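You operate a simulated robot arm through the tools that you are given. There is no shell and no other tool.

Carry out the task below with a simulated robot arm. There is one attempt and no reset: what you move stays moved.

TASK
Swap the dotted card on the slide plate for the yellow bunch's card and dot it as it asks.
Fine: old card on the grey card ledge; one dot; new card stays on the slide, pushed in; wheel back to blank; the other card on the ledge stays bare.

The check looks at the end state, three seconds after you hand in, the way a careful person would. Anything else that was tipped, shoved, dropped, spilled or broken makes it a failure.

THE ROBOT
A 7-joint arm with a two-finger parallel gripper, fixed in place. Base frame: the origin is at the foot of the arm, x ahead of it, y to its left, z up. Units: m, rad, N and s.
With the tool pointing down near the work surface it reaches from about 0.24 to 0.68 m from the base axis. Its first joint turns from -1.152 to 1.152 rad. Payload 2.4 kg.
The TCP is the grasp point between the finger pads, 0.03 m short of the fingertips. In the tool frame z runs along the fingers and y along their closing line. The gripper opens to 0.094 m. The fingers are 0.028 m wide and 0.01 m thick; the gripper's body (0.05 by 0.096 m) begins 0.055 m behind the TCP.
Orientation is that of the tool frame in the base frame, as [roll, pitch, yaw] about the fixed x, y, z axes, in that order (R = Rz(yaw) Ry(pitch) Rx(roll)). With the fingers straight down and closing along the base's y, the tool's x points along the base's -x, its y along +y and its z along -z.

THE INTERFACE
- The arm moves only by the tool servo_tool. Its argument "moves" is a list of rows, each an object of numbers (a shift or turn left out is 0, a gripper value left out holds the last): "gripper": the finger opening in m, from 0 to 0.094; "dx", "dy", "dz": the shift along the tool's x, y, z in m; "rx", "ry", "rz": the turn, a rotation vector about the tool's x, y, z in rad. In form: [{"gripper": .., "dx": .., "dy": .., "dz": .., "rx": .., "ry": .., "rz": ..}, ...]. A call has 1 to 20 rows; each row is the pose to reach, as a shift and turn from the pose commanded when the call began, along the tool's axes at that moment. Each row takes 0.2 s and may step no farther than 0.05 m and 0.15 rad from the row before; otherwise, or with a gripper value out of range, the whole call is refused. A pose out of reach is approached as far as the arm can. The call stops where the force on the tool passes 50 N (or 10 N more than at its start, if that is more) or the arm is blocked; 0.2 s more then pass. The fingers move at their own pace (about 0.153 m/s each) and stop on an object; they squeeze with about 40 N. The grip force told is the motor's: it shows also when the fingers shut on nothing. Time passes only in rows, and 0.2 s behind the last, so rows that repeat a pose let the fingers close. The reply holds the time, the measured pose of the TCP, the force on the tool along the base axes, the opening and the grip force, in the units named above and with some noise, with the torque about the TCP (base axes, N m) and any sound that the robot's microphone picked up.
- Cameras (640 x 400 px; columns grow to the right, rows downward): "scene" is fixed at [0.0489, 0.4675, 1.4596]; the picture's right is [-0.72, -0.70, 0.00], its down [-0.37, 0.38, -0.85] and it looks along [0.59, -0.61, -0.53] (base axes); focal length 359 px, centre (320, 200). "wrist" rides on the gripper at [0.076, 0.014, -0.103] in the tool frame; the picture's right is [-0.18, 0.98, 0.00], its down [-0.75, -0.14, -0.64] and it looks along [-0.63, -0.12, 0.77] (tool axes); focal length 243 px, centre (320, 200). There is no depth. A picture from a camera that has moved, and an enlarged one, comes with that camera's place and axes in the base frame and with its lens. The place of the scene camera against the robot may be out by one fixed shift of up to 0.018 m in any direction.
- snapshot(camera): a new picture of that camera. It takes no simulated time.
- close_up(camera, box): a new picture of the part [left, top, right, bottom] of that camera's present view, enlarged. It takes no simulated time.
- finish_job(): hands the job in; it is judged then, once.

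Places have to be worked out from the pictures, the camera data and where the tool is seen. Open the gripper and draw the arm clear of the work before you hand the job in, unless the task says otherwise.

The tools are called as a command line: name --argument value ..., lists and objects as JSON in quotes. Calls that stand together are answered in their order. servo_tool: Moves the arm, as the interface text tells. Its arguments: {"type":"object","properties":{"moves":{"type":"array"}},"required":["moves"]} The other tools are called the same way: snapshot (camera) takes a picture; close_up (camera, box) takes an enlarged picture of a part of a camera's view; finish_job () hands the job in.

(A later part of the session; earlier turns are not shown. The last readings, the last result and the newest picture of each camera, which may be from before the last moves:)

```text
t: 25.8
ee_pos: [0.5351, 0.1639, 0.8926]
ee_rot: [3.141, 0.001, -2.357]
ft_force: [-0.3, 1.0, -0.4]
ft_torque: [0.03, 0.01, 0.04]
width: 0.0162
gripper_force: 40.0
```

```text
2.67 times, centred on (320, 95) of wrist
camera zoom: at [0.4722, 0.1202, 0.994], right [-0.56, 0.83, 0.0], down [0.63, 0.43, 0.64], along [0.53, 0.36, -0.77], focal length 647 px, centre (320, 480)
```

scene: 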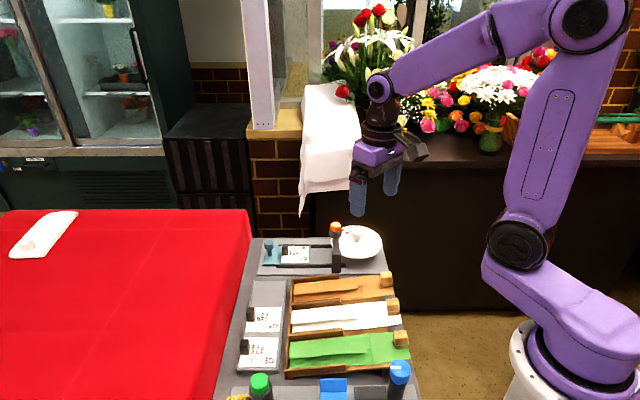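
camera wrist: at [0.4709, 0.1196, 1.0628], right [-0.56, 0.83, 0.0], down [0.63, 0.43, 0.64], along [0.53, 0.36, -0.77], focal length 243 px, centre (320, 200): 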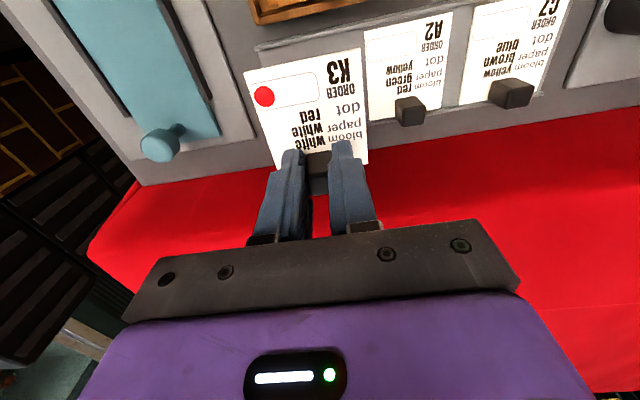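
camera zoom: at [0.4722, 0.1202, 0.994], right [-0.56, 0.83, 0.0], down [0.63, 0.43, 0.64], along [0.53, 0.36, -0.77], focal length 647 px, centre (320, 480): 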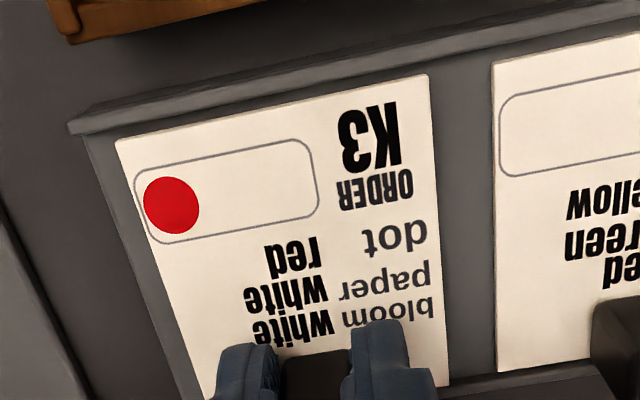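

No contact at the same height now, and K3's edges line up with A2's. I'll lower further in 1 mm steps.

servo_tool --moves '[{"gripper": 0.0, "dz": 0.001}, {"gripper": 0.0, "dz": 0.002}, {"gripper": 0.0, "dz": 0.002}]'

servo_tool --moves '[{"gripper": 0.0, "dz": 0.001}, {"gripper": 0.0, "dz": 0.001}]'

```text
t: 26.6
ee_pos: [0.5337, 0.1651, 0.89]
ee_rot: [-3.141, 0.001, -2.356]
ft_force: [-0.1, -0.6, -0.7]
ft_torque: [0.02, 0.02, 0.0]
width: 0.0163
gripper_force: 40.1
```

```text
t: 27.2
ee_pos: [0.5351, 0.1635, 0.8889]
ee_rot: [3.14, 0.0, -2.357]
ft_force: [-1.0, 0.5, -0.1]
ft_torque: [0.03, -0.03, 0.0]
width: 0.0164
gripper_force: 40.0
```

Still free at about 0.889; continuing down in 1 mm steps.

servo_tool --moves '[{"gripper": 0.0, "dz": 0.001}, {"gripper": 0.0, "dz": 0.001}]'

servo_tool --moves '[{"gripper": 0.0, "dz": 0.001}, {"gripper": 0.0, "dz": 0.001}]'

close_up --camera "wrist" --box '[200, 20, 440, 170]'

```text
t: 27.8
ee_pos: [0.5356, 0.1642, 0.8889]
ee_rot: [3.141, -0.001, -2.357]
ft_force: [0.4, 0.2, 2.1]
ft_torque: [-0.09, 0.08, -0.05]
width: 0.0165
gripper_force: 40.0
```

```text
t: 28.4
ee_pos: [0.5346, 0.1642, 0.8873]
ee_rot: [-3.14, 0.001, -2.355]
ft_force: [0.7, -0.3, 15.0]
ft_torque: [-0.46, 0.49, 0.0]
width: 0.0163
gripper_force: 39.7
```

```text
2.67 times, centred on (320, 95) of wrist
camera zoom: at [0.4717, 0.1199, 0.9894], right [-0.56, 0.83, 0.0], down [0.63, 0.43, 0.64], along [0.53, 0.36, -0.77], focal length 647 px, centre (320, 480)
```

zoom: 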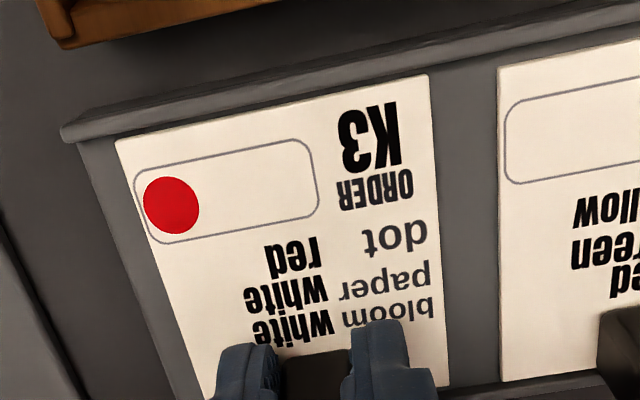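

Contact on the floor at TCP z≈0.888 with K3's edges just inside both lips. I'll relieve the press by 1 mm, then open.

servo_tool --moves '[{"gripper": 0.0, "dz": -0.001}, {"gripper": 0.034, "dz": -0.001}, {"gripper": 0.034, "dz": -0.001}, {"gripper": 0.034, "dz": -0.001}]'

servo_tool --moves '[{"gripper": 0.034, "dz": -0.02}, {"gripper": 0.034, "dz": -0.05}, {"gripper": 0.034, "dz": -0.09}, {"gripper": 0.034, "dz": -0.12}, {"gripper": 0.034, "dz": -0.12}]'

snapshot --camera "wrist"

close_up --camera "wrist" --box '[240, 20, 480, 170]'

close_up --camera "scene" --box '[220, 260, 320, 340]'

```text
t: 29.4
ee_pos: [0.535, 0.1642, 0.888]
ee_rot: [-3.14, 0.0, -2.355]
ft_force: [-0.3, -0.8, 0.2]
ft_torque: [-0.02, 0.01, -0.03]
width: 0.0341
gripper_force: 0.0
```

```text
t: 30.6
ee_pos: [0.5341, 0.1642, 1.0075]
ee_rot: [3.141, 0.001, -2.357]
ft_force: [0.0, -0.5, 0.2]
ft_torque: [0.02, 0.0, 0.0]
width: 0.0339
gripper_force: 0.0
```

```text
taken
camera wrist: at [0.4718, 0.1213, 1.1104], right [-0.56, 0.83, 0.0], down [0.63, 0.43, 0.64], along [0.53, 0.36, -0.77], focal length 243 px, centre (320, 200)
```

wrist: 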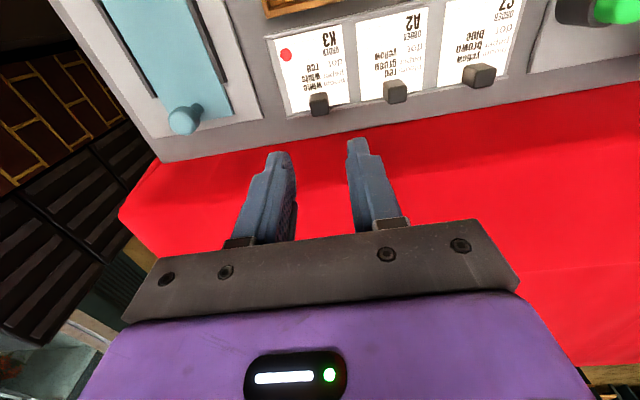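

```text
2.67 times, centred on (360, 95) of wrist
camera zoom: at [0.4718, 0.1213, 1.1104], right [-0.56, 0.83, 0.0], down [0.63, 0.43, 0.64], along [0.53, 0.36, -0.77], focal length 647 px, centre (213, 480)
```

zoom: 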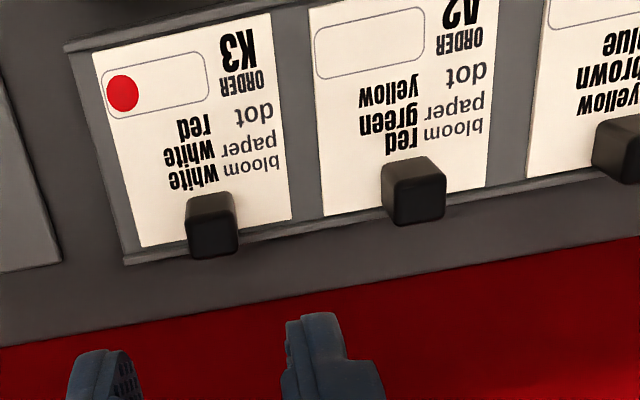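

```text
5.00 times, centred on (270, 300) of scene
camera zoom: at [0.0489, 0.4675, 1.4596], right [-0.72, -0.7, 0.0], down [-0.37, 0.38, -0.85], along [0.59, -0.61, -0.53], focal length 1797 px, centre (570, -300)
```

zoom: 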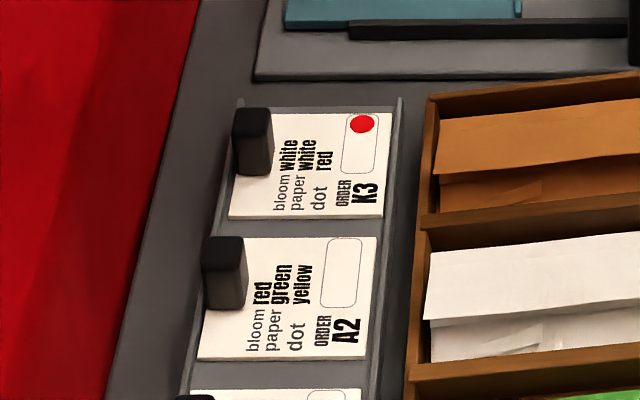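

K3 sits flat in the free slot. Next I'll move along the ledge over C7's block and look down.

servo_tool --moves '[{"gripper": 0.034, "dx": -0.001, "dy": 0.04}, {"gripper": 0.034, "dx": -0.002, "dy": 0.08}, {"gripper": 0.034, "dx": -0.003, "dy": 0.12}, {"gripper": 0.034, "dx": -0.004, "dy": 0.142}, {"gripper": 0.034, "dx": -0.004, "dy": 0.142}]'

snapshot --camera "wrist"

close_up --camera "wrist" --box '[220, 20, 420, 170]'

close_up --camera "scene" --box '[210, 270, 350, 400]'

```text
t: 31.8
ee_pos: [0.4376, 0.2696, 1.0072]
ee_rot: [-3.141, 0.001, -2.356]
ft_force: [0.1, 0.8, 0.0]
ft_torque: [-0.01, 0.02, 0.0]
width: 0.0344
gripper_force: 0.1
```

```text
taken
camera wrist: at [0.3739, 0.2246, 1.1089], right [-0.56, 0.83, 0.0], down [0.63, 0.43, 0.64], along [0.53, 0.36, -0.77], focal length 243 px, centre (320, 200)
```

wrist: 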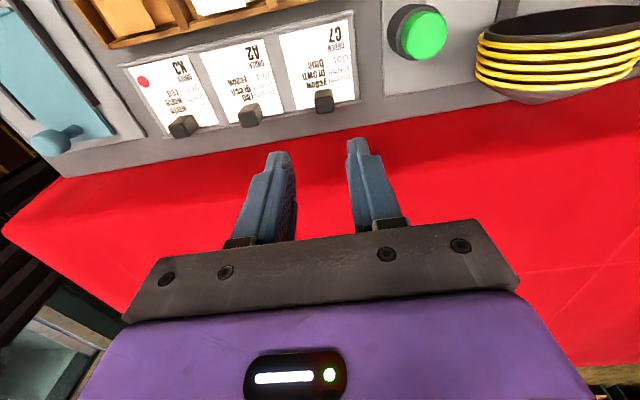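

```text
2.67 times, centred on (320, 95) of wrist
camera zoom: at [0.3739, 0.2246, 1.1089], right [-0.56, 0.83, 0.0], down [0.63, 0.43, 0.64], along [0.53, 0.36, -0.77], focal length 647 px, centre (320, 480)
```

zoom: 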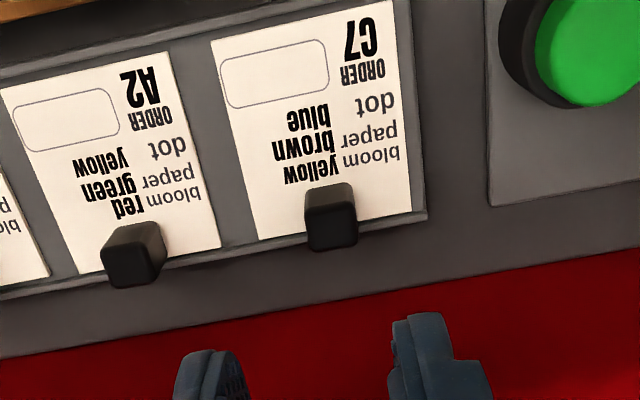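

```text
3.08 times, centred on (280, 335) of scene
camera zoom: at [0.0489, 0.4675, 1.4596], right [-0.72, -0.7, 0.0], down [-0.37, 0.38, -0.85], along [0.59, -0.61, -0.53], focal length 1106 px, centre (443, -215)
```

zoom: 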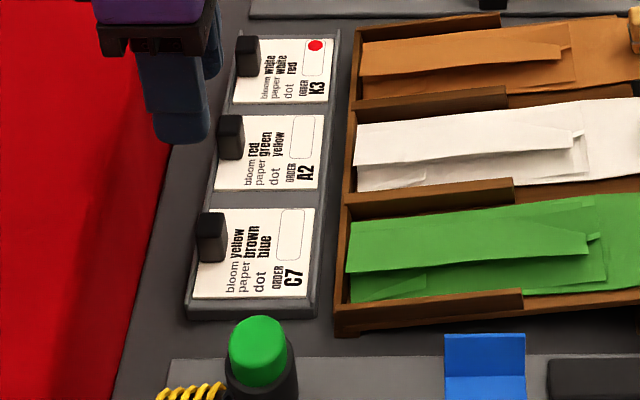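

C7's block is about 1–2 mm outward and 4 mm along e2 from my axis. I'll centre and descend partway for a final check.

servo_tool --moves '[{"gripper": 0.034, "dx": -0.002, "dy": 0.004, "dz": 0.0}, {"gripper": 0.034, "dx": -0.002, "dy": 0.004, "dz": 0.04}, {"gripper": 0.034, "dx": -0.002, "dy": 0.004, "dz": 0.075}, {"gripper": 0.034, "dx": -0.002, "dy": 0.004, "dz": 0.085}, {"gripper": 0.034, "dx": -0.002, "dy": 0.004, "dz": 0.085}]'

close_up --camera "wrist" --box '[240, 60, 400, 200]'

close_up --camera "scene" --box '[220, 310, 320, 400]'

```text
t: 33.0
ee_pos: [0.4365, 0.2726, 0.9213]
ee_rot: [-3.14, 0.0, -2.355]
ft_force: [0.1, 0.1, -0.2]
ft_torque: [0.02, 0.02, 0.02]
width: 0.0341
gripper_force: 0.1
```

```text
2.86 times, centred on (320, 130) of wrist
camera zoom: at [0.3734, 0.2276, 1.0239], right [-0.56, 0.83, 0.0], down [0.63, 0.43, 0.64], along [0.53, 0.36, -0.77], focal length 693 px, centre (320, 400)
```

zoom: 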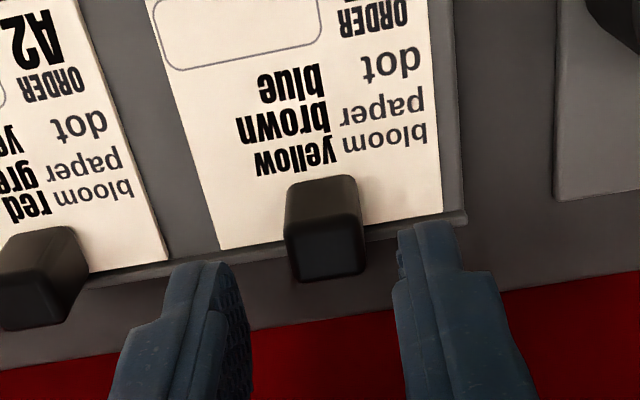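

```text
4.44 times, centred on (270, 355) of scene
camera zoom: at [0.0489, 0.4675, 1.4596], right [-0.72, -0.7, 0.0], down [-0.37, 0.38, -0.85], along [0.59, -0.61, -0.53], focal length 1598 px, centre (542, -489)
```

zoom: 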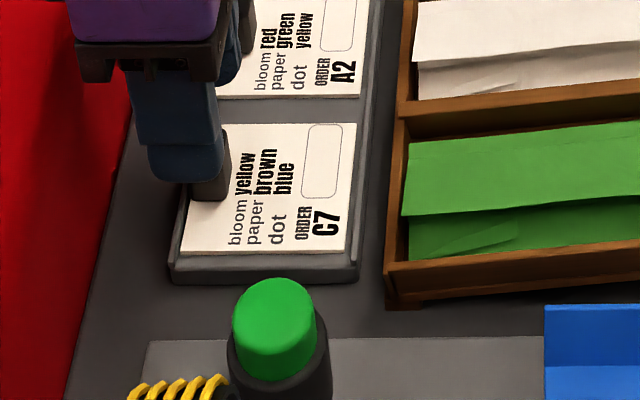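

I'll nudge 2 mm inward and 1.5 mm along e2, then descend to TCP z≈0.888 and close on C7's block.

servo_tool --moves '[{"gripper": 0.034, "dx": 0.002, "dy": 0.0015, "dz": 0.0}, {"gripper": 0.034, "dx": 0.002, "dy": 0.0015, "dz": 0.02}, {"gripper": 0.034, "dx": 0.002, "dy": 0.0015, "dz": 0.03}, {"gripper": 0.034, "dx": 0.002, "dy": 0.0015, "dz": 0.0347}, {"gripper": 0.034, "dx": 0.002, "dy": 0.0015, "dz": 0.0347}]'

close_up --camera "wrist" --box '[240, 60, 400, 240]'

close_up --camera "scene" --box '[220, 310, 320, 400]'

```text
t: 34.2
ee_pos: [0.4341, 0.2723, 0.8877]
ee_rot: [-3.141, 0.0, -2.355]
ft_force: [-0.3, 0.2, 0.7]
ft_torque: [-0.01, 0.0, -0.01]
width: 0.0339
gripper_force: 0.1
```

```text
2.22 times, centred on (320, 150) of wrist
camera zoom: at [0.3708, 0.2275, 0.9891], right [-0.56, 0.83, 0.0], down [0.63, 0.43, 0.64], along [0.53, 0.36, -0.77], focal length 539 px, centre (320, 311)
```

zoom: 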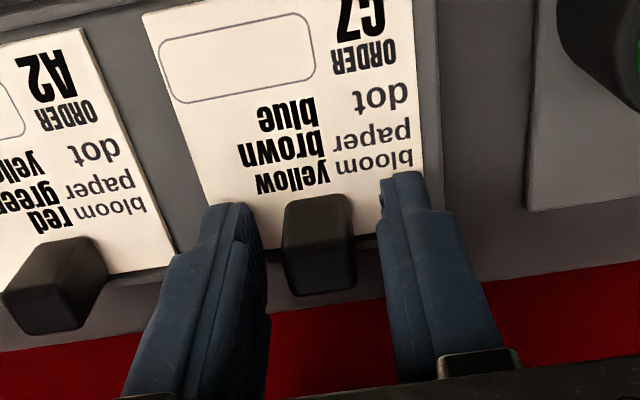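

```text
4.44 times, centred on (270, 355) of scene
camera zoom: at [0.0489, 0.4675, 1.4596], right [-0.72, -0.7, 0.0], down [-0.37, 0.38, -0.85], along [0.59, -0.61, -0.53], focal length 1598 px, centre (542, -489)
```

zoom: 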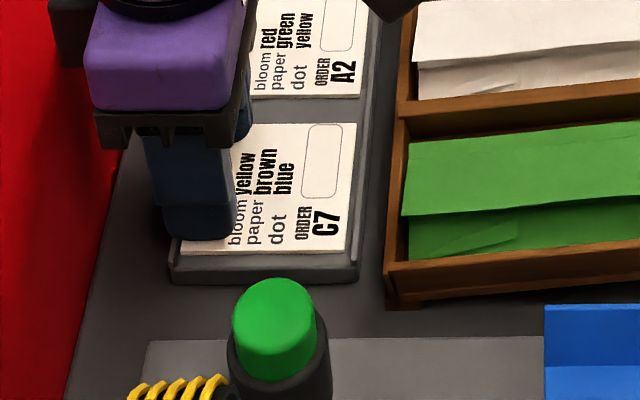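

The block is centred. I'll ease down about 1.5 mm more to get a deep grip like the one that held, checking force.

servo_tool --moves '[{"gripper": 0.034, "dz": 0.001}, {"gripper": 0.034, "dz": 0.0015}, {"gripper": 0.034, "dz": 0.0015}]'

```text
t: 35.0
ee_pos: [0.4348, 0.2719, 0.8873]
ee_rot: [3.14, 0.001, -2.355]
ft_force: [-7.7, -4.0, 26.2]
ft_torque: [0.34, 0.28, 0.03]
width: 0.0343
gripper_force: 0.1
```

The +e2 fingertip touched the ledge lip at about 0.8875, so 0.888 is the lowest safe height and equals the depth of the successful grip. I'll back up 1.5 mm, close, and do a slow test lift.

servo_tool --moves '[{"gripper": 0.034, "dz": -0.0013}, {"gripper": 0.0, "dz": -0.0013}, {"gripper": 0.0, "dz": -0.0013}, {"gripper": 0.0, "dz": -0.0013}, {"gripper": 0.0, "dz": -0.003}, {"gripper": 0.0, "dz": -0.006}, {"gripper": 0.0, "dz": -0.01}, {"gripper": 0.0, "dz": -0.013}, {"gripper": 0.0, "dz": -0.013}]'

close_up --camera "wrist" --box '[200, 20, 440, 170]'

close_up --camera "scene" --box '[220, 270, 340, 400]'

```text
t: 37.0
ee_pos: [0.4348, 0.2713, 0.8993]
ee_rot: [3.141, 0.001, -2.357]
ft_force: [-0.9, 0.3, -0.5]
ft_torque: [0.05, -0.02, -0.03]
width: 0.0165
gripper_force: 39.3
```

```text
2.67 times, centred on (320, 95) of wrist
camera zoom: at [0.371, 0.2274, 1.0011], right [-0.56, 0.83, 0.0], down [0.63, 0.43, 0.64], along [0.53, 0.36, -0.77], focal length 647 px, centre (320, 480)
```

zoom: 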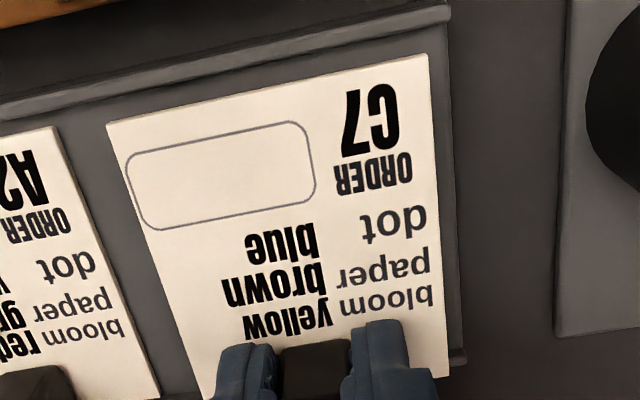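

```text
3.08 times, centred on (280, 335) of scene
camera zoom: at [0.0489, 0.4675, 1.4596], right [-0.72, -0.7, 0.0], down [-0.37, 0.38, -0.85], along [0.59, -0.61, -0.53], focal length 1106 px, centre (443, -215)
```

zoom: 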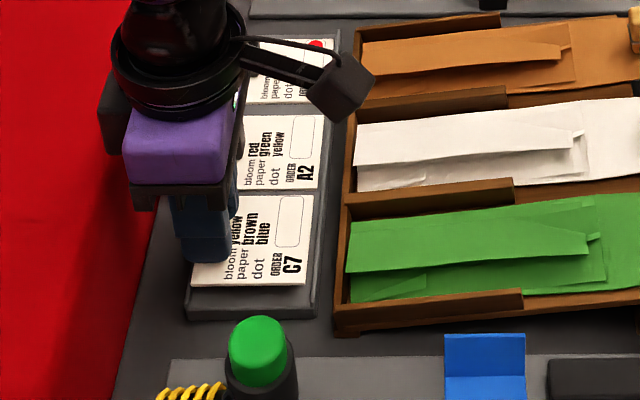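

C7 is held securely. I'll lift it to z≈0.96 and carry it slowly to above the slide plate, at K3's original spot.

servo_tool --moves '[{"gripper": 0.0, "dz": -0.015}, {"gripper": 0.0, "dz": -0.035}, {"gripper": 0.0, "dz": -0.055}, {"gripper": 0.0, "dz": -0.0605}, {"gripper": 0.0, "dx": 0.004, "dy": -0.02, "dz": -0.0605}, {"gripper": 0.0, "dx": 0.01, "dy": -0.05, "dz": -0.0605}, {"gripper": 0.0, "dx": 0.017, "dy": -0.085, "dz": -0.0605}, {"gripper": 0.0, "dx": 0.024, "dy": -0.12, "dz": -0.0605}, {"gripper": 0.0, "dx": 0.031, "dy": -0.155, "dz": -0.0605}, {"gripper": 0.0, "dx": 0.038, "dy": -0.19, "dz": -0.0605}, {"gripper": 0.0, "dx": 0.045, "dy": -0.225, "dz": -0.0605}, {"gripper": 0.0, "dx": 0.051, "dy": -0.255, "dz": -0.0605}, {"gripper": 0.0, "dx": 0.0547, "dy": -0.2761, "dz": -0.0605}, {"gripper": 0.0, "dx": 0.0547, "dy": -0.2761, "dz": -0.0605}]'

close_up --camera "wrist" --box '[200, 20, 440, 170]'

close_up --camera "scene" --box '[250, 210, 350, 290]'

```text
t: 40.0
ee_pos: [0.591, 0.0377, 0.9597]
ee_rot: [-3.141, 0.0, -2.356]
ft_force: [0.1, 0.4, 0.2]
ft_torque: [0.01, 0.01, -0.01]
width: 0.0164
gripper_force: 39.5
```

```text
2.67 times, centred on (320, 95) of wrist
camera zoom: at [0.5271, -0.0059, 1.0614], right [-0.57, 0.82, 0.0], down [0.63, 0.43, 0.64], along [0.53, 0.36, -0.77], focal length 647 px, centre (320, 480)
```

zoom: 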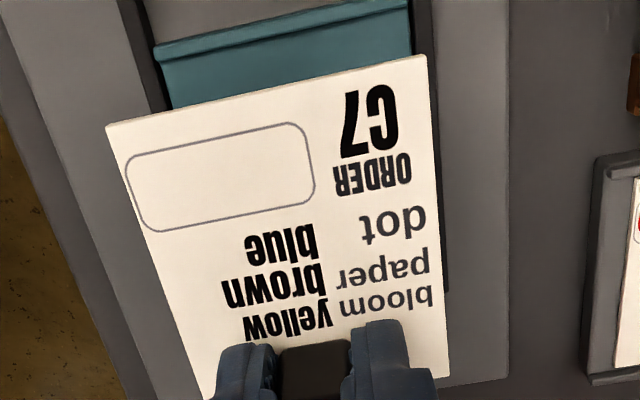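

```text
5.00 times, centred on (300, 250) of scene
camera zoom: at [0.0489, 0.4674, 1.4596], right [-0.72, -0.7, 0.0], down [-0.37, 0.38, -0.85], along [0.59, -0.61, -0.53], focal length 1797 px, centre (420, -50)
```

zoom: 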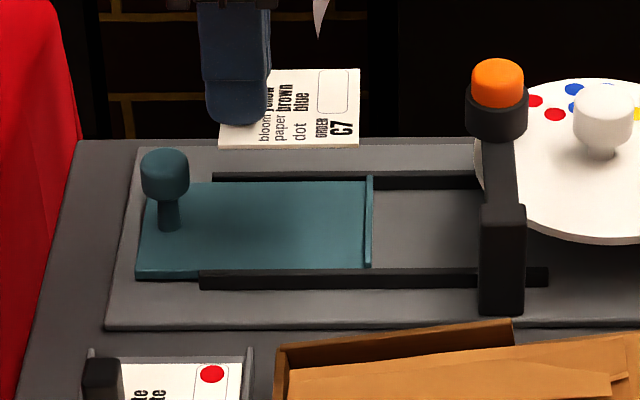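

I'll zoom in on the lip to measure where it lies against the card's inner edge.

close_up --camera "wrist" --box '[230, 10, 380, 80]'

```text
4.27 times, centred on (305, 45) of wrist
camera zoom: at [0.5271, -0.0059, 1.0614], right [-0.57, 0.82, 0.0], down [0.63, 0.43, 0.64], along [0.53, 0.36, -0.77], focal length 1035 px, centre (384, 861)
```

zoom: 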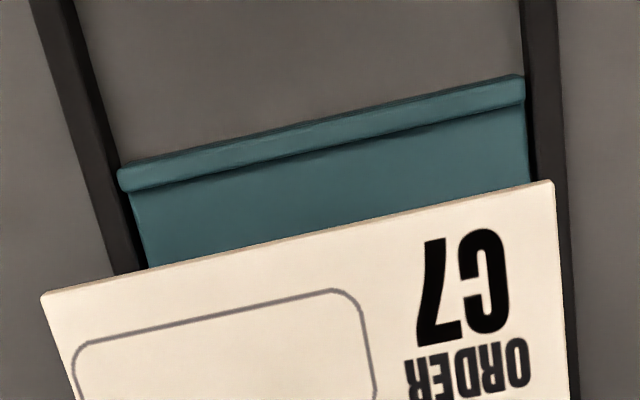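

The lip is at tool x=0.059 and the card's inner edge at about 0.0577, so there's a 1.3 mm gap, and it's centred across the plate. I'll lower it.

servo_tool --moves '[{"gripper": 0.0, "dz": 0.02}, {"gripper": 0.0, "dz": 0.04}, {"gripper": 0.0, "dz": 0.055}, {"gripper": 0.0, "dz": 0.064}, {"gripper": 0.0, "dz": 0.065}, {"gripper": 0.0, "dz": 0.065}]'

servo_tool --moves '[{"gripper": 0.0, "dz": 0.001}, {"gripper": 0.0, "dz": 0.002}, {"gripper": 0.0, "dz": 0.002}]'

close_up --camera "wrist" --box '[200, 20, 440, 170]'

```text
t: 41.4
ee_pos: [0.591, 0.0369, 0.8962]
ee_rot: [-3.142, 0.001, -2.356]
ft_force: [0.8, 0.7, -0.1]
ft_torque: [-0.01, -0.01, -0.01]
width: 0.0164
gripper_force: 39.7
```

```text
t: 42.2
ee_pos: [0.5904, 0.0374, 0.8946]
ee_rot: [3.141, -0.001, -2.356]
ft_force: [0.2, -0.2, -0.7]
ft_torque: [-0.03, 0.0, -0.02]
width: 0.0164
gripper_force: 40.3
```

```text
2.67 times, centred on (320, 95) of wrist
camera zoom: at [0.5269, -0.0067, 0.9953], right [-0.56, 0.83, 0.0], down [0.63, 0.43, 0.64], along [0.53, 0.36, -0.77], focal length 647 px, centre (320, 480)
```

zoom: 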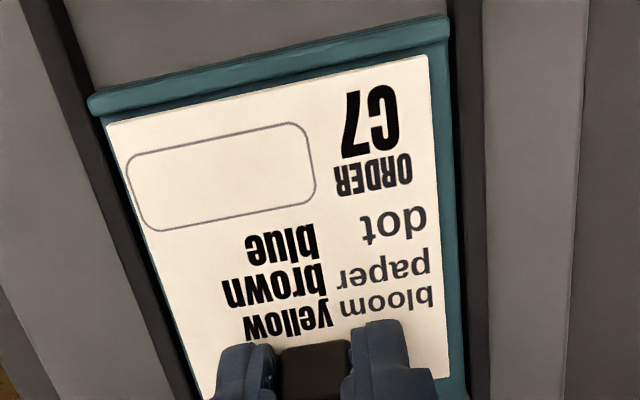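

Nearly down, with the card well inside the plate. I'll continue in 1 mm steps to contact.

servo_tool --moves '[{"gripper": 0.0, "dz": 0.001}, {"gripper": 0.0, "dz": 0.001}]'

servo_tool --moves '[{"gripper": 0.0, "dz": 0.001}, {"gripper": 0.0, "dz": 0.001}]'

close_up --camera "wrist" --box '[200, 20, 440, 170]'

```text
t: 42.8
ee_pos: [0.5892, 0.0379, 0.8926]
ee_rot: [-3.141, -0.001, -2.357]
ft_force: [-0.1, 0.3, -0.5]
ft_torque: [-0.03, 0.0, 0.02]
width: 0.0165
gripper_force: 39.9
```

```text
t: 43.4
ee_pos: [0.5903, 0.0384, 0.892]
ee_rot: [-3.14, 0.0, -2.356]
ft_force: [0.1, 0.5, -0.2]
ft_torque: [0.01, -0.02, -0.01]
width: 0.0161
gripper_force: 40.1
```

```text
2.67 times, centred on (320, 95) of wrist
camera zoom: at [0.5267, -0.0065, 0.9934], right [-0.56, 0.83, 0.0], down [0.63, 0.43, 0.64], along [0.53, 0.36, -0.77], focal length 647 px, centre (320, 480)
```

zoom: 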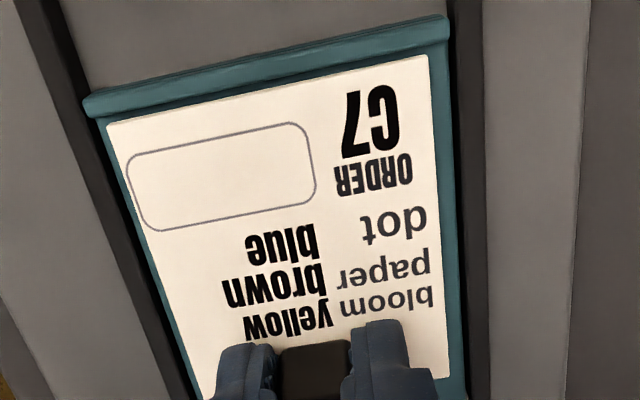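

No contact yet at 0.891–0.892; continuing in 1 mm steps.

servo_tool --moves '[{"gripper": 0.0, "dz": 0.001}, {"gripper": 0.0, "dz": 0.001}]'

servo_tool --moves '[{"gripper": 0.0, "dz": 0.001}, {"gripper": 0.0, "dz": 0.001}]'

```text
t: 44.0
ee_pos: [0.5895, 0.0382, 0.891]
ee_rot: [3.141, -0.001, -2.356]
ft_force: [-1.2, -0.7, -0.3]
ft_torque: [0.03, -0.02, 0.01]
width: 0.0166
gripper_force: 39.8
```

```text
t: 44.6
ee_pos: [0.5893, 0.0378, 0.8896]
ee_rot: [3.141, 0.001, -2.357]
ft_force: [0.7, -0.8, 0.0]
ft_torque: [0.04, -0.03, 0.02]
width: 0.0163
gripper_force: 39.9
```

Still free; continuing down.

servo_tool --moves '[{"gripper": 0.0, "dz": 0.001}, {"gripper": 0.0, "dz": 0.001}]'

close_up --camera "scene" --box '[260, 225, 330, 280]'

```text
t: 45.2
ee_pos: [0.59, 0.0383, 0.8886]
ee_rot: [3.141, -0.001, -2.355]
ft_force: [-0.1, 0.6, 0.8]
ft_torque: [-0.01, -0.03, 0.07]
width: 0.0165
gripper_force: 40.5
```

```text
7.27 times, centred on (295, 252) of scene
camera zoom: at [0.0489, 0.4675, 1.4596], right [-0.72, -0.7, 0.0], down [-0.37, 0.38, -0.85], along [0.59, -0.61, -0.53], focal length 2614 px, centre (502, -182)
```

zoom: 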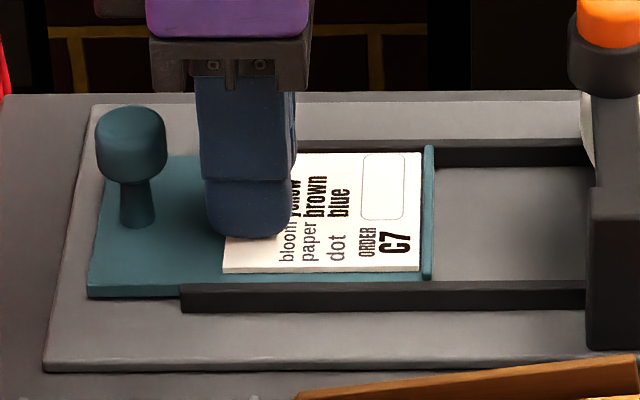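

It looks almost flat on the plate. One more millimetre to confirm contact.

servo_tool --moves '[{"gripper": 0.0, "dz": 0.001}, {"gripper": 0.0, "dz": 0.001}]'

```text
t: 45.8
ee_pos: [0.5891, 0.0374, 0.8885]
ee_rot: [-3.14, 0.002, -2.357]
ft_force: [-1.4, 0.6, 14.7]
ft_torque: [-0.17, 0.25, -0.06]
width: 0.0163
gripper_force: 40.3
```

Contact (15 N). I'll relieve 1 mm, open, and rise straight up.

servo_tool --moves '[{"gripper": 0.0, "dz": -0.001}, {"gripper": 0.034, "dz": -0.001}, {"gripper": 0.034, "dz": -0.001}, {"gripper": 0.034, "dz": -0.001}]'

servo_tool --moves '[{"gripper": 0.034, "dz": -0.02}, {"gripper": 0.034, "dz": -0.05}, {"gripper": 0.034, "dz": -0.09}, {"gripper": 0.034, "dz": -0.12}, {"gripper": 0.034, "dz": -0.12}]'

snapshot --camera "wrist"

close_up --camera "wrist" --box '[200, 0, 440, 150]'

close_up --camera "scene" --box '[250, 215, 400, 290]'

```text
t: 46.8
ee_pos: [0.5897, 0.0371, 0.8893]
ee_rot: [-3.14, 0.001, -2.355]
ft_force: [0.0, -0.3, 0.1]
ft_torque: [0.0, -0.02, 0.02]
width: 0.0341
gripper_force: 0.0
```

```text
t: 48.0
ee_pos: [0.5913, 0.0382, 1.0086]
ee_rot: [3.141, -0.002, -2.355]
ft_force: [-0.1, 0.3, 0.6]
ft_torque: [0.03, -0.03, -0.01]
width: 0.034
gripper_force: 0.0
```

```text
taken
camera wrist: at [0.5275, -0.0055, 1.1111], right [-0.56, 0.83, 0.0], down [0.63, 0.43, 0.64], along [0.53, 0.36, -0.77], focal length 243 px, centre (320, 200)
```

wrist: 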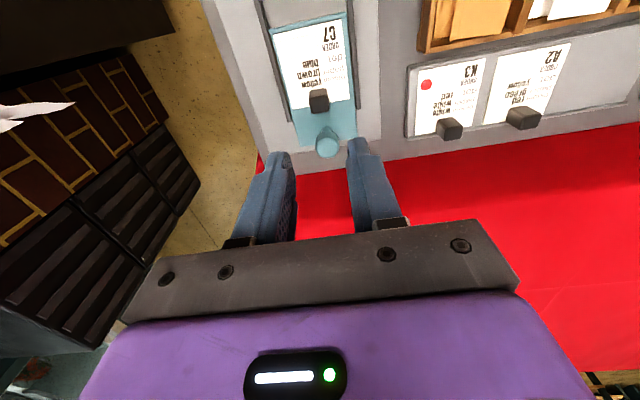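

```text
2.67 times, centred on (320, 75) of wrist
camera zoom: at [0.5275, -0.0055, 1.1111], right [-0.56, 0.83, 0.0], down [0.63, 0.43, 0.64], along [0.53, 0.36, -0.77], focal length 647 px, centre (320, 533)
```

zoom: 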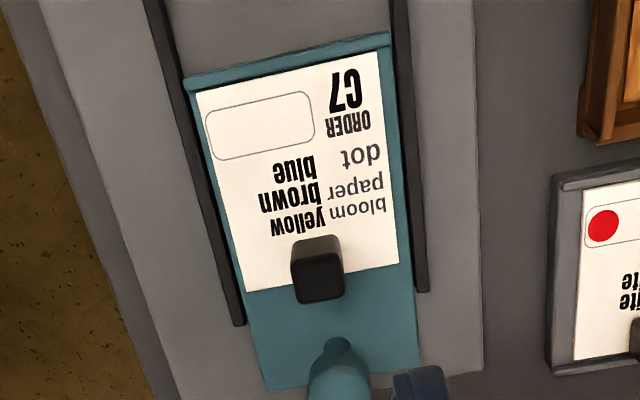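

```text
4.27 times, centred on (325, 252) of scene
camera zoom: at [0.0489, 0.4675, 1.4596], right [-0.72, -0.7, 0.0], down [-0.37, 0.38, -0.85], along [0.59, -0.61, -0.53], focal length 1534 px, centre (299, -24)
```

zoom: 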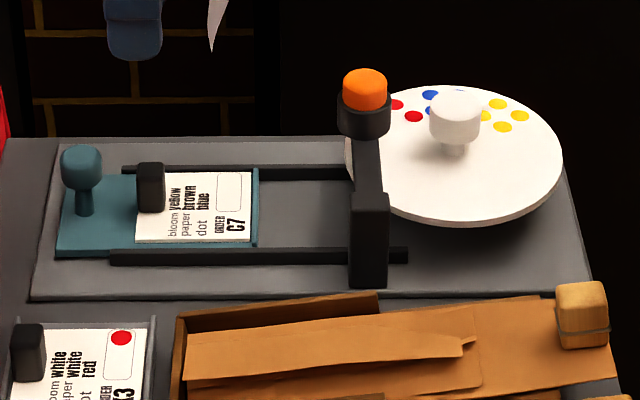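

C7 now lies on the slide plate. Next I'll position over the teal knob so I can grasp it and push the slide in.

servo_tool --moves '[{"gripper": 0.042, "dx": -0.017, "dy": 0.001, "dz": 0.0}, {"gripper": 0.042, "dx": -0.034, "dy": 0.001, "dz": 0.02}, {"gripper": 0.042, "dx": -0.034, "dy": 0.001, "dz": 0.045}, {"gripper": 0.042, "dx": -0.034, "dy": 0.001, "dz": 0.045}]'

close_up --camera "wrist" --box '[220, 40, 420, 190]'

close_up --camera "scene" --box '[250, 200, 350, 285]'

```text
t: 49.0
ee_pos: [0.6143, 0.0619, 0.9647]
ee_rot: [-3.14, -0.001, -2.357]
ft_force: [0.5, -0.9, 0.1]
ft_torque: [0.0, -0.02, -0.04]
width: 0.0421
gripper_force: 0.0
```

```text
2.67 times, centred on (320, 115) of wrist
camera zoom: at [0.5512, 0.0184, 1.0649], right [-0.56, 0.83, 0.0], down [0.63, 0.43, 0.64], along [0.53, 0.36, -0.77], focal length 647 px, centre (320, 427)
```

zoom: 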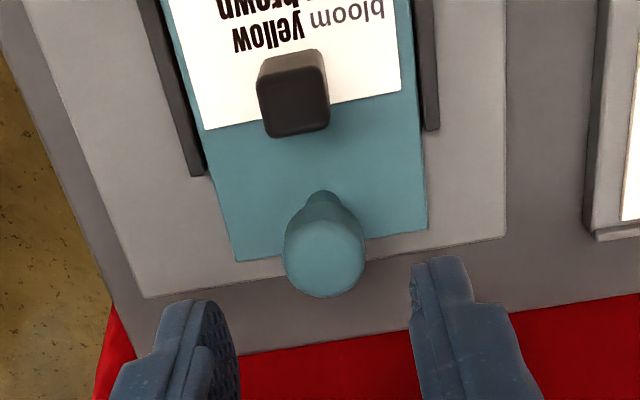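

```text
4.71 times, centred on (300, 242) of scene
camera zoom: at [0.0489, 0.4675, 1.4596], right [-0.72, -0.7, 0.0], down [-0.37, 0.38, -0.85], along [0.59, -0.61, -0.53], focal length 1692 px, centre (414, 0)
```

zoom: 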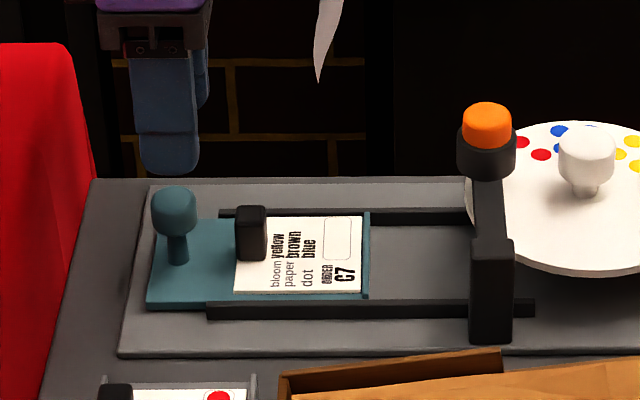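

The knob is centred under the tool (within about 2 mm). I'll descend and grasp it.

servo_tool --moves '[{"gripper": 0.042, "dx": -0.002, "dz": 0.02}, {"gripper": 0.042, "dx": -0.002, "dz": 0.045}, {"gripper": 0.042, "dx": -0.002, "dz": 0.06}, {"gripper": 0.042, "dx": -0.002, "dz": 0.063}, {"gripper": 0.042, "dx": -0.002, "dz": 0.063}]'

close_up --camera "scene" --box '[250, 200, 350, 285]'

close_up --camera "wrist" --box '[220, 40, 420, 230]'

```text
t: 50.2
ee_pos: [0.6154, 0.0633, 0.899]
ee_rot: [-3.141, 0.001, -2.354]
ft_force: [-0.2, -0.2, 0.0]
ft_torque: [0.0, -0.01, 0.0]
width: 0.042
gripper_force: 0.1
```

```text
4.71 times, centred on (300, 242) of scene
camera zoom: at [0.0489, 0.4675, 1.4596], right [-0.72, -0.7, 0.0], down [-0.37, 0.38, -0.85], along [0.59, -0.61, -0.53], focal length 1692 px, centre (414, 0)
```

zoom: 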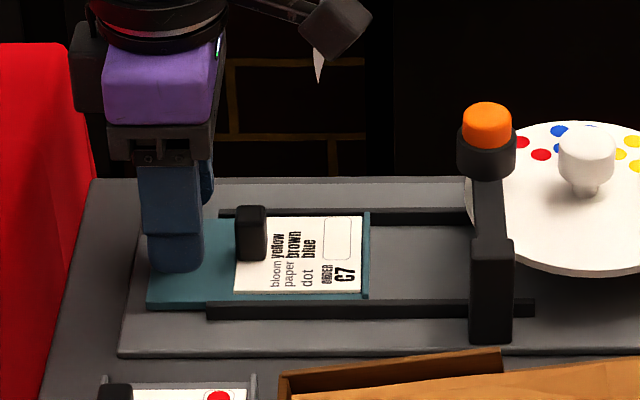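

```text
2.11 times, centred on (320, 135) of wrist
camera zoom: at [0.5522, 0.0195, 1.0016], right [-0.56, 0.83, 0.0], down [0.63, 0.43, 0.64], along [0.53, 0.36, -0.77], focal length 511 px, centre (320, 337)
```

zoom: 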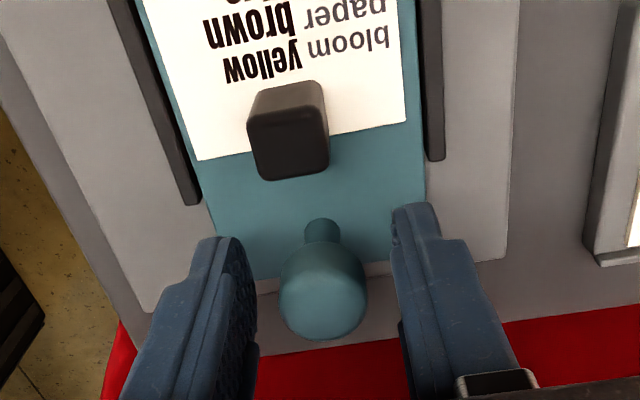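

The knob is between the fingers. I'll close on it and slide it in slowly about 6 cm first.

servo_tool --moves '[{"gripper": 0.0}, {"gripper": 0.0}, {"gripper": 0.0}, {"gripper": 0.0, "dx": 0.004}, {"gripper": 0.0, "dx": 0.01}, {"gripper": 0.0, "dx": 0.018}, {"gripper": 0.0, "dx": 0.026}, {"gripper": 0.0, "dx": 0.034}, {"gripper": 0.0, "dx": 0.042}, {"gripper": 0.0, "dx": 0.05}, {"gripper": 0.0, "dx": 0.056}, {"gripper": 0.0, "dx": 0.06}, {"gripper": 0.0, "dx": 0.06}]'

close_up --camera "scene" --box '[250, 200, 370, 285]'

snapshot --camera "wrist"

```text
t: 53.0
ee_pos: [0.572, 0.0209, 0.9006]
ee_rot: [3.141, 0.0, -2.358]
ft_force: [4.3, -2.8, -4.0]
ft_torque: [-0.31, 1.02, 0.01]
width: 0.0238
gripper_force: 44.7
```

```text
4.71 times, centred on (310, 242) of scene
camera zoom: at [0.0491, 0.4674, 1.4596], right [-0.72, -0.7, 0.0], down [-0.37, 0.38, -0.85], along [0.59, -0.61, -0.53], focal length 1692 px, centre (367, 0)
```

zoom: 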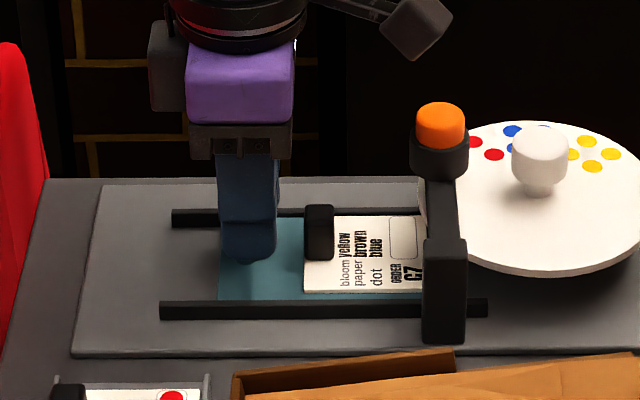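

```text
taken
camera wrist: at [0.509, -0.0235, 1.0017], right [-0.56, 0.83, 0.0], down [0.63, 0.43, 0.64], along [0.53, 0.36, -0.77], focal length 243 px, centre (320, 200)
```

wrist: 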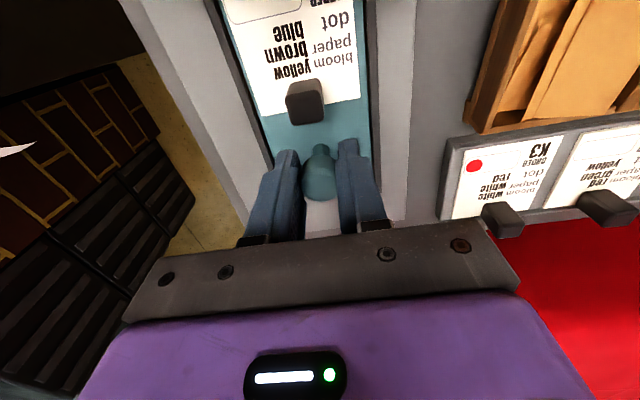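

The slide moved smoothly with the card staying put. I'll continue in small steps toward the stop.

servo_tool --moves '[{"gripper": 0.0, "dx": 0.003}, {"gripper": 0.0, "dx": 0.006}, {"gripper": 0.0, "dx": 0.009}, {"gripper": 0.0, "dx": 0.011}, {"gripper": 0.0, "dx": 0.011}]'

close_up --camera "scene" --box '[250, 200, 370, 285]'

```text
t: 54.2
ee_pos: [0.5643, 0.0143, 0.8997]
ee_rot: [3.141, 0.0, -2.355]
ft_force: [2.4, -3.0, 6.0]
ft_torque: [0.04, 0.75, 0.09]
width: 0.0237
gripper_force: 44.5
```

```text
4.71 times, centred on (310, 242) of scene
camera zoom: at [0.0489, 0.4674, 1.4596], right [-0.72, -0.7, 0.0], down [-0.37, 0.38, -0.85], along [0.59, -0.61, -0.53], focal length 1692 px, centre (367, 0)
```

zoom: 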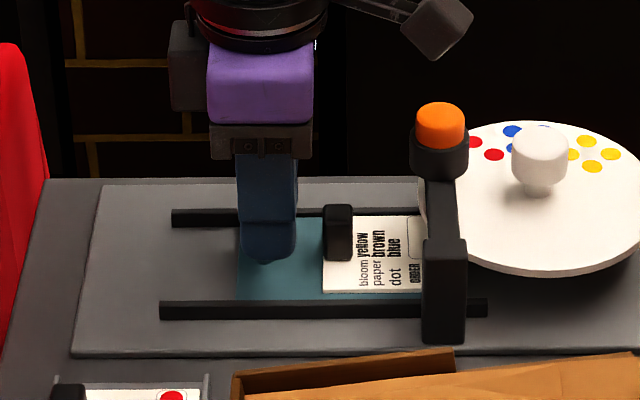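

The window needs about 8 mm more to reach under the press. Continuing in small steps, watching for the stop.

servo_tool --moves '[{"gripper": 0.0, "dx": 0.002}, {"gripper": 0.0, "dx": 0.004}, {"gripper": 0.0, "dx": 0.006}, {"gripper": 0.0, "dx": 0.006}]'

servo_tool --moves '[{"gripper": 0.0, "dx": 0.002}, {"gripper": 0.0, "dx": 0.004}, {"gripper": 0.0, "dx": 0.004}]'

close_up --camera "scene" --box '[250, 200, 370, 285]'

```text
t: 55.2
ee_pos: [0.5607, 0.0089, 0.9002]
ee_rot: [3.141, -0.002, -2.354]
ft_force: [-2.4, 0.6, -8.2]
ft_torque: [0.42, -1.36, 0.01]
width: 0.0237
gripper_force: 45.4
```

```text
t: 56.0
ee_pos: [0.5594, 0.006, 0.9003]
ee_rot: [-3.139, 0.002, -2.353]
ft_force: [16.4, 5.4, -19.0]
ft_torque: [-0.17, 0.86, 0.1]
width: 0.0237
gripper_force: 44.7
```

```text
4.71 times, centred on (310, 242) of scene
camera zoom: at [0.0497, 0.4676, 1.4595], right [-0.72, -0.7, 0.0], down [-0.37, 0.38, -0.85], along [0.59, -0.61, -0.53], focal length 1692 px, centre (367, 0)
```

zoom: 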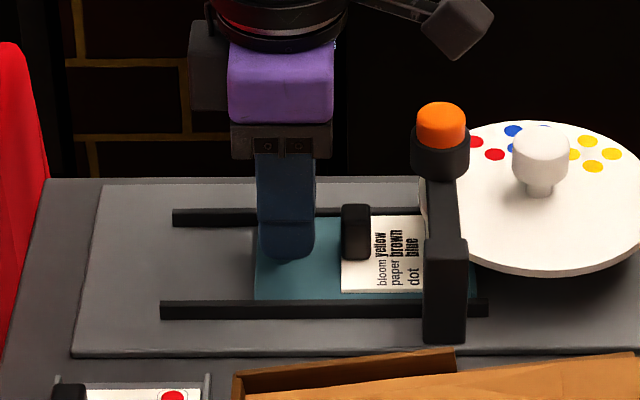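

Resistance is rising (about 15 N along +e1), suggesting the end stop near 0.08 m travel. I'll push 2 mm more to confirm.

servo_tool --moves '[{"gripper": 0.0, "dx": 0.001}, {"gripper": 0.0, "dx": 0.002}, {"gripper": 0.0, "dx": 0.002}]'

close_up --camera "scene" --box '[250, 200, 370, 285]'

```text
t: 56.8
ee_pos: [0.5593, 0.0055, 0.9002]
ee_rot: [-3.139, 0.004, -2.354]
ft_force: [22.2, 14.3, -12.2]
ft_torque: [0.31, 0.66, -0.03]
width: 0.0236
gripper_force: 45.0
```

```text
4.71 times, centred on (310, 242) of scene
camera zoom: at [0.0497, 0.4679, 1.4594], right [-0.72, -0.7, 0.0], down [-0.37, 0.38, -0.85], along [0.59, -0.61, -0.53], focal length 1692 px, centre (367, 0)
```

zoom: 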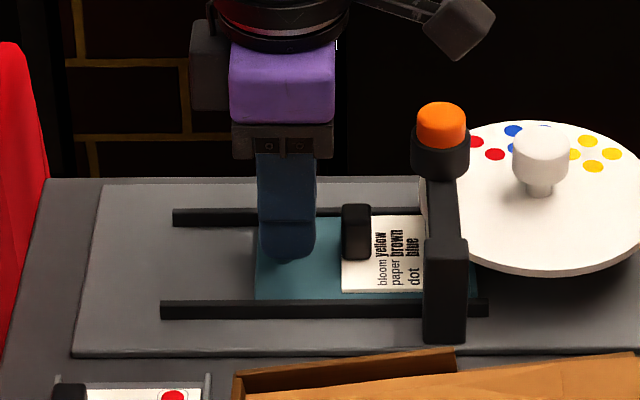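

The stop is confirmed (force grows, no motion). I'll relax the push by 3 mm, open, and rise.

servo_tool --moves '[{"gripper": 0.0, "dx": -0.003}, {"gripper": 0.042, "dx": -0.003}, {"gripper": 0.042, "dx": -0.003}, {"gripper": 0.042, "dx": -0.003, "dz": -0.02}, {"gripper": 0.042, "dx": -0.003, "dz": -0.06}, {"gripper": 0.042, "dx": -0.003, "dz": -0.1}, {"gripper": 0.042, "dx": -0.003, "dz": -0.13}, {"gripper": 0.042, "dx": -0.003, "dz": -0.13}]'

close_up --camera "scene" --box '[250, 200, 370, 285]'

snapshot --camera "wrist"

```text
t: 58.6
ee_pos: [0.5588, 0.0061, 1.0291]
ee_rot: [3.141, 0.0, -2.358]
ft_force: [-0.1, -0.3, 0.4]
ft_torque: [0.01, 0.01, -0.01]
width: 0.042
gripper_force: 0.0
```

```text
4.71 times, centred on (310, 242) of scene
camera zoom: at [0.0489, 0.4675, 1.4596], right [-0.72, -0.7, 0.0], down [-0.37, 0.38, -0.85], along [0.59, -0.61, -0.53], focal length 1692 px, centre (367, 0)
```

zoom: 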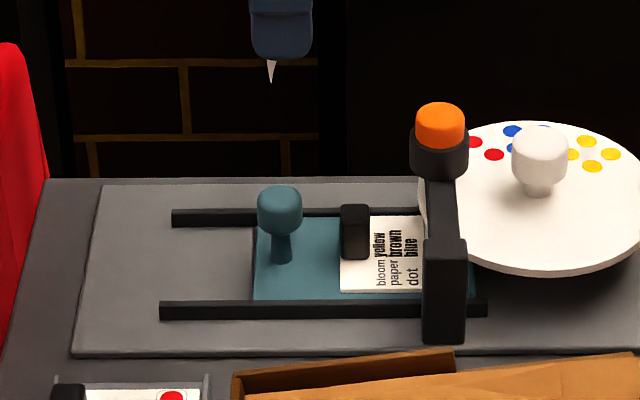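

```text
taken
camera wrist: at [0.4953, -0.039, 1.1317], right [-0.56, 0.83, 0.0], down [0.63, 0.43, 0.64], along [0.53, 0.36, -0.77], focal length 243 px, centre (320, 200)
```

wrist: 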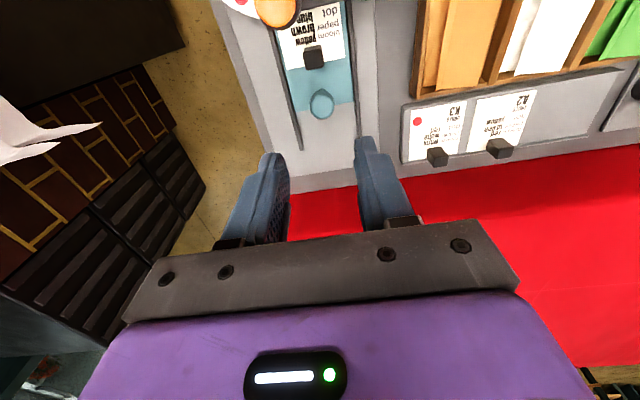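

The slide is in with C7's window under the press. Next I'll move above the wheel knob while turning to +90° yaw to check that the wrist can reach the end of the planned turn.

servo_tool --moves '[{"gripper": 0.06, "dx": 0.03, "dy": -0.005, "rz": -0.13}, {"gripper": 0.06, "dx": 0.06, "dy": -0.01, "rz": -0.26}, {"gripper": 0.06, "dx": 0.09, "dy": -0.015, "rz": -0.39}, {"gripper": 0.06, "dx": 0.12, "dy": -0.0198, "rz": -0.52}, {"gripper": 0.06, "dx": 0.1307, "dy": -0.0198, "rz": -0.655}, {"gripper": 0.06, "dx": 0.1307, "dy": -0.0198, "rz": -0.7854}, {"gripper": 0.06, "dx": 0.1307, "dy": -0.0198, "rz": -0.7854}]'

snapshot --camera "wrist"

close_up --camera "wrist" --box '[200, 0, 440, 180]'

```text
t: 60.2
ee_pos: [0.4814, -0.1006, 1.0296]
ee_rot: [3.142, 0.001, -1.569]
ft_force: [-0.3, -0.4, 0.7]
ft_torque: [0.01, 0.01, 0.03]
width: 0.0597
gripper_force: 0.1
```

```text
taken
camera wrist: at [0.4676, -0.1769, 1.1319], right [-0.98, 0.18, 0.0], down [0.14, 0.75, 0.64], along [0.12, 0.63, -0.77], focal length 243 px, centre (320, 200)
```

wrist: 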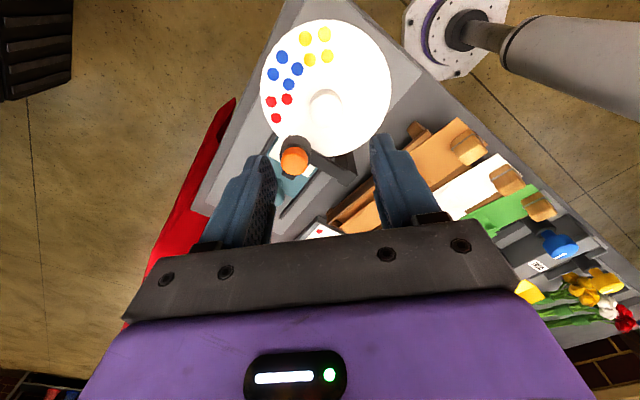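

```text
2.22 times, centred on (320, 90) of wrist
camera zoom: at [0.4676, -0.1769, 1.1319], right [-0.98, 0.18, 0.0], down [0.14, 0.75, 0.64], along [0.12, 0.63, -0.77], focal length 539 px, centre (320, 444)
```

zoom: 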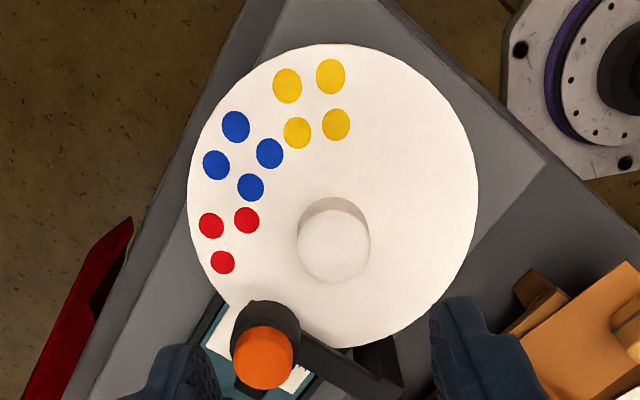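

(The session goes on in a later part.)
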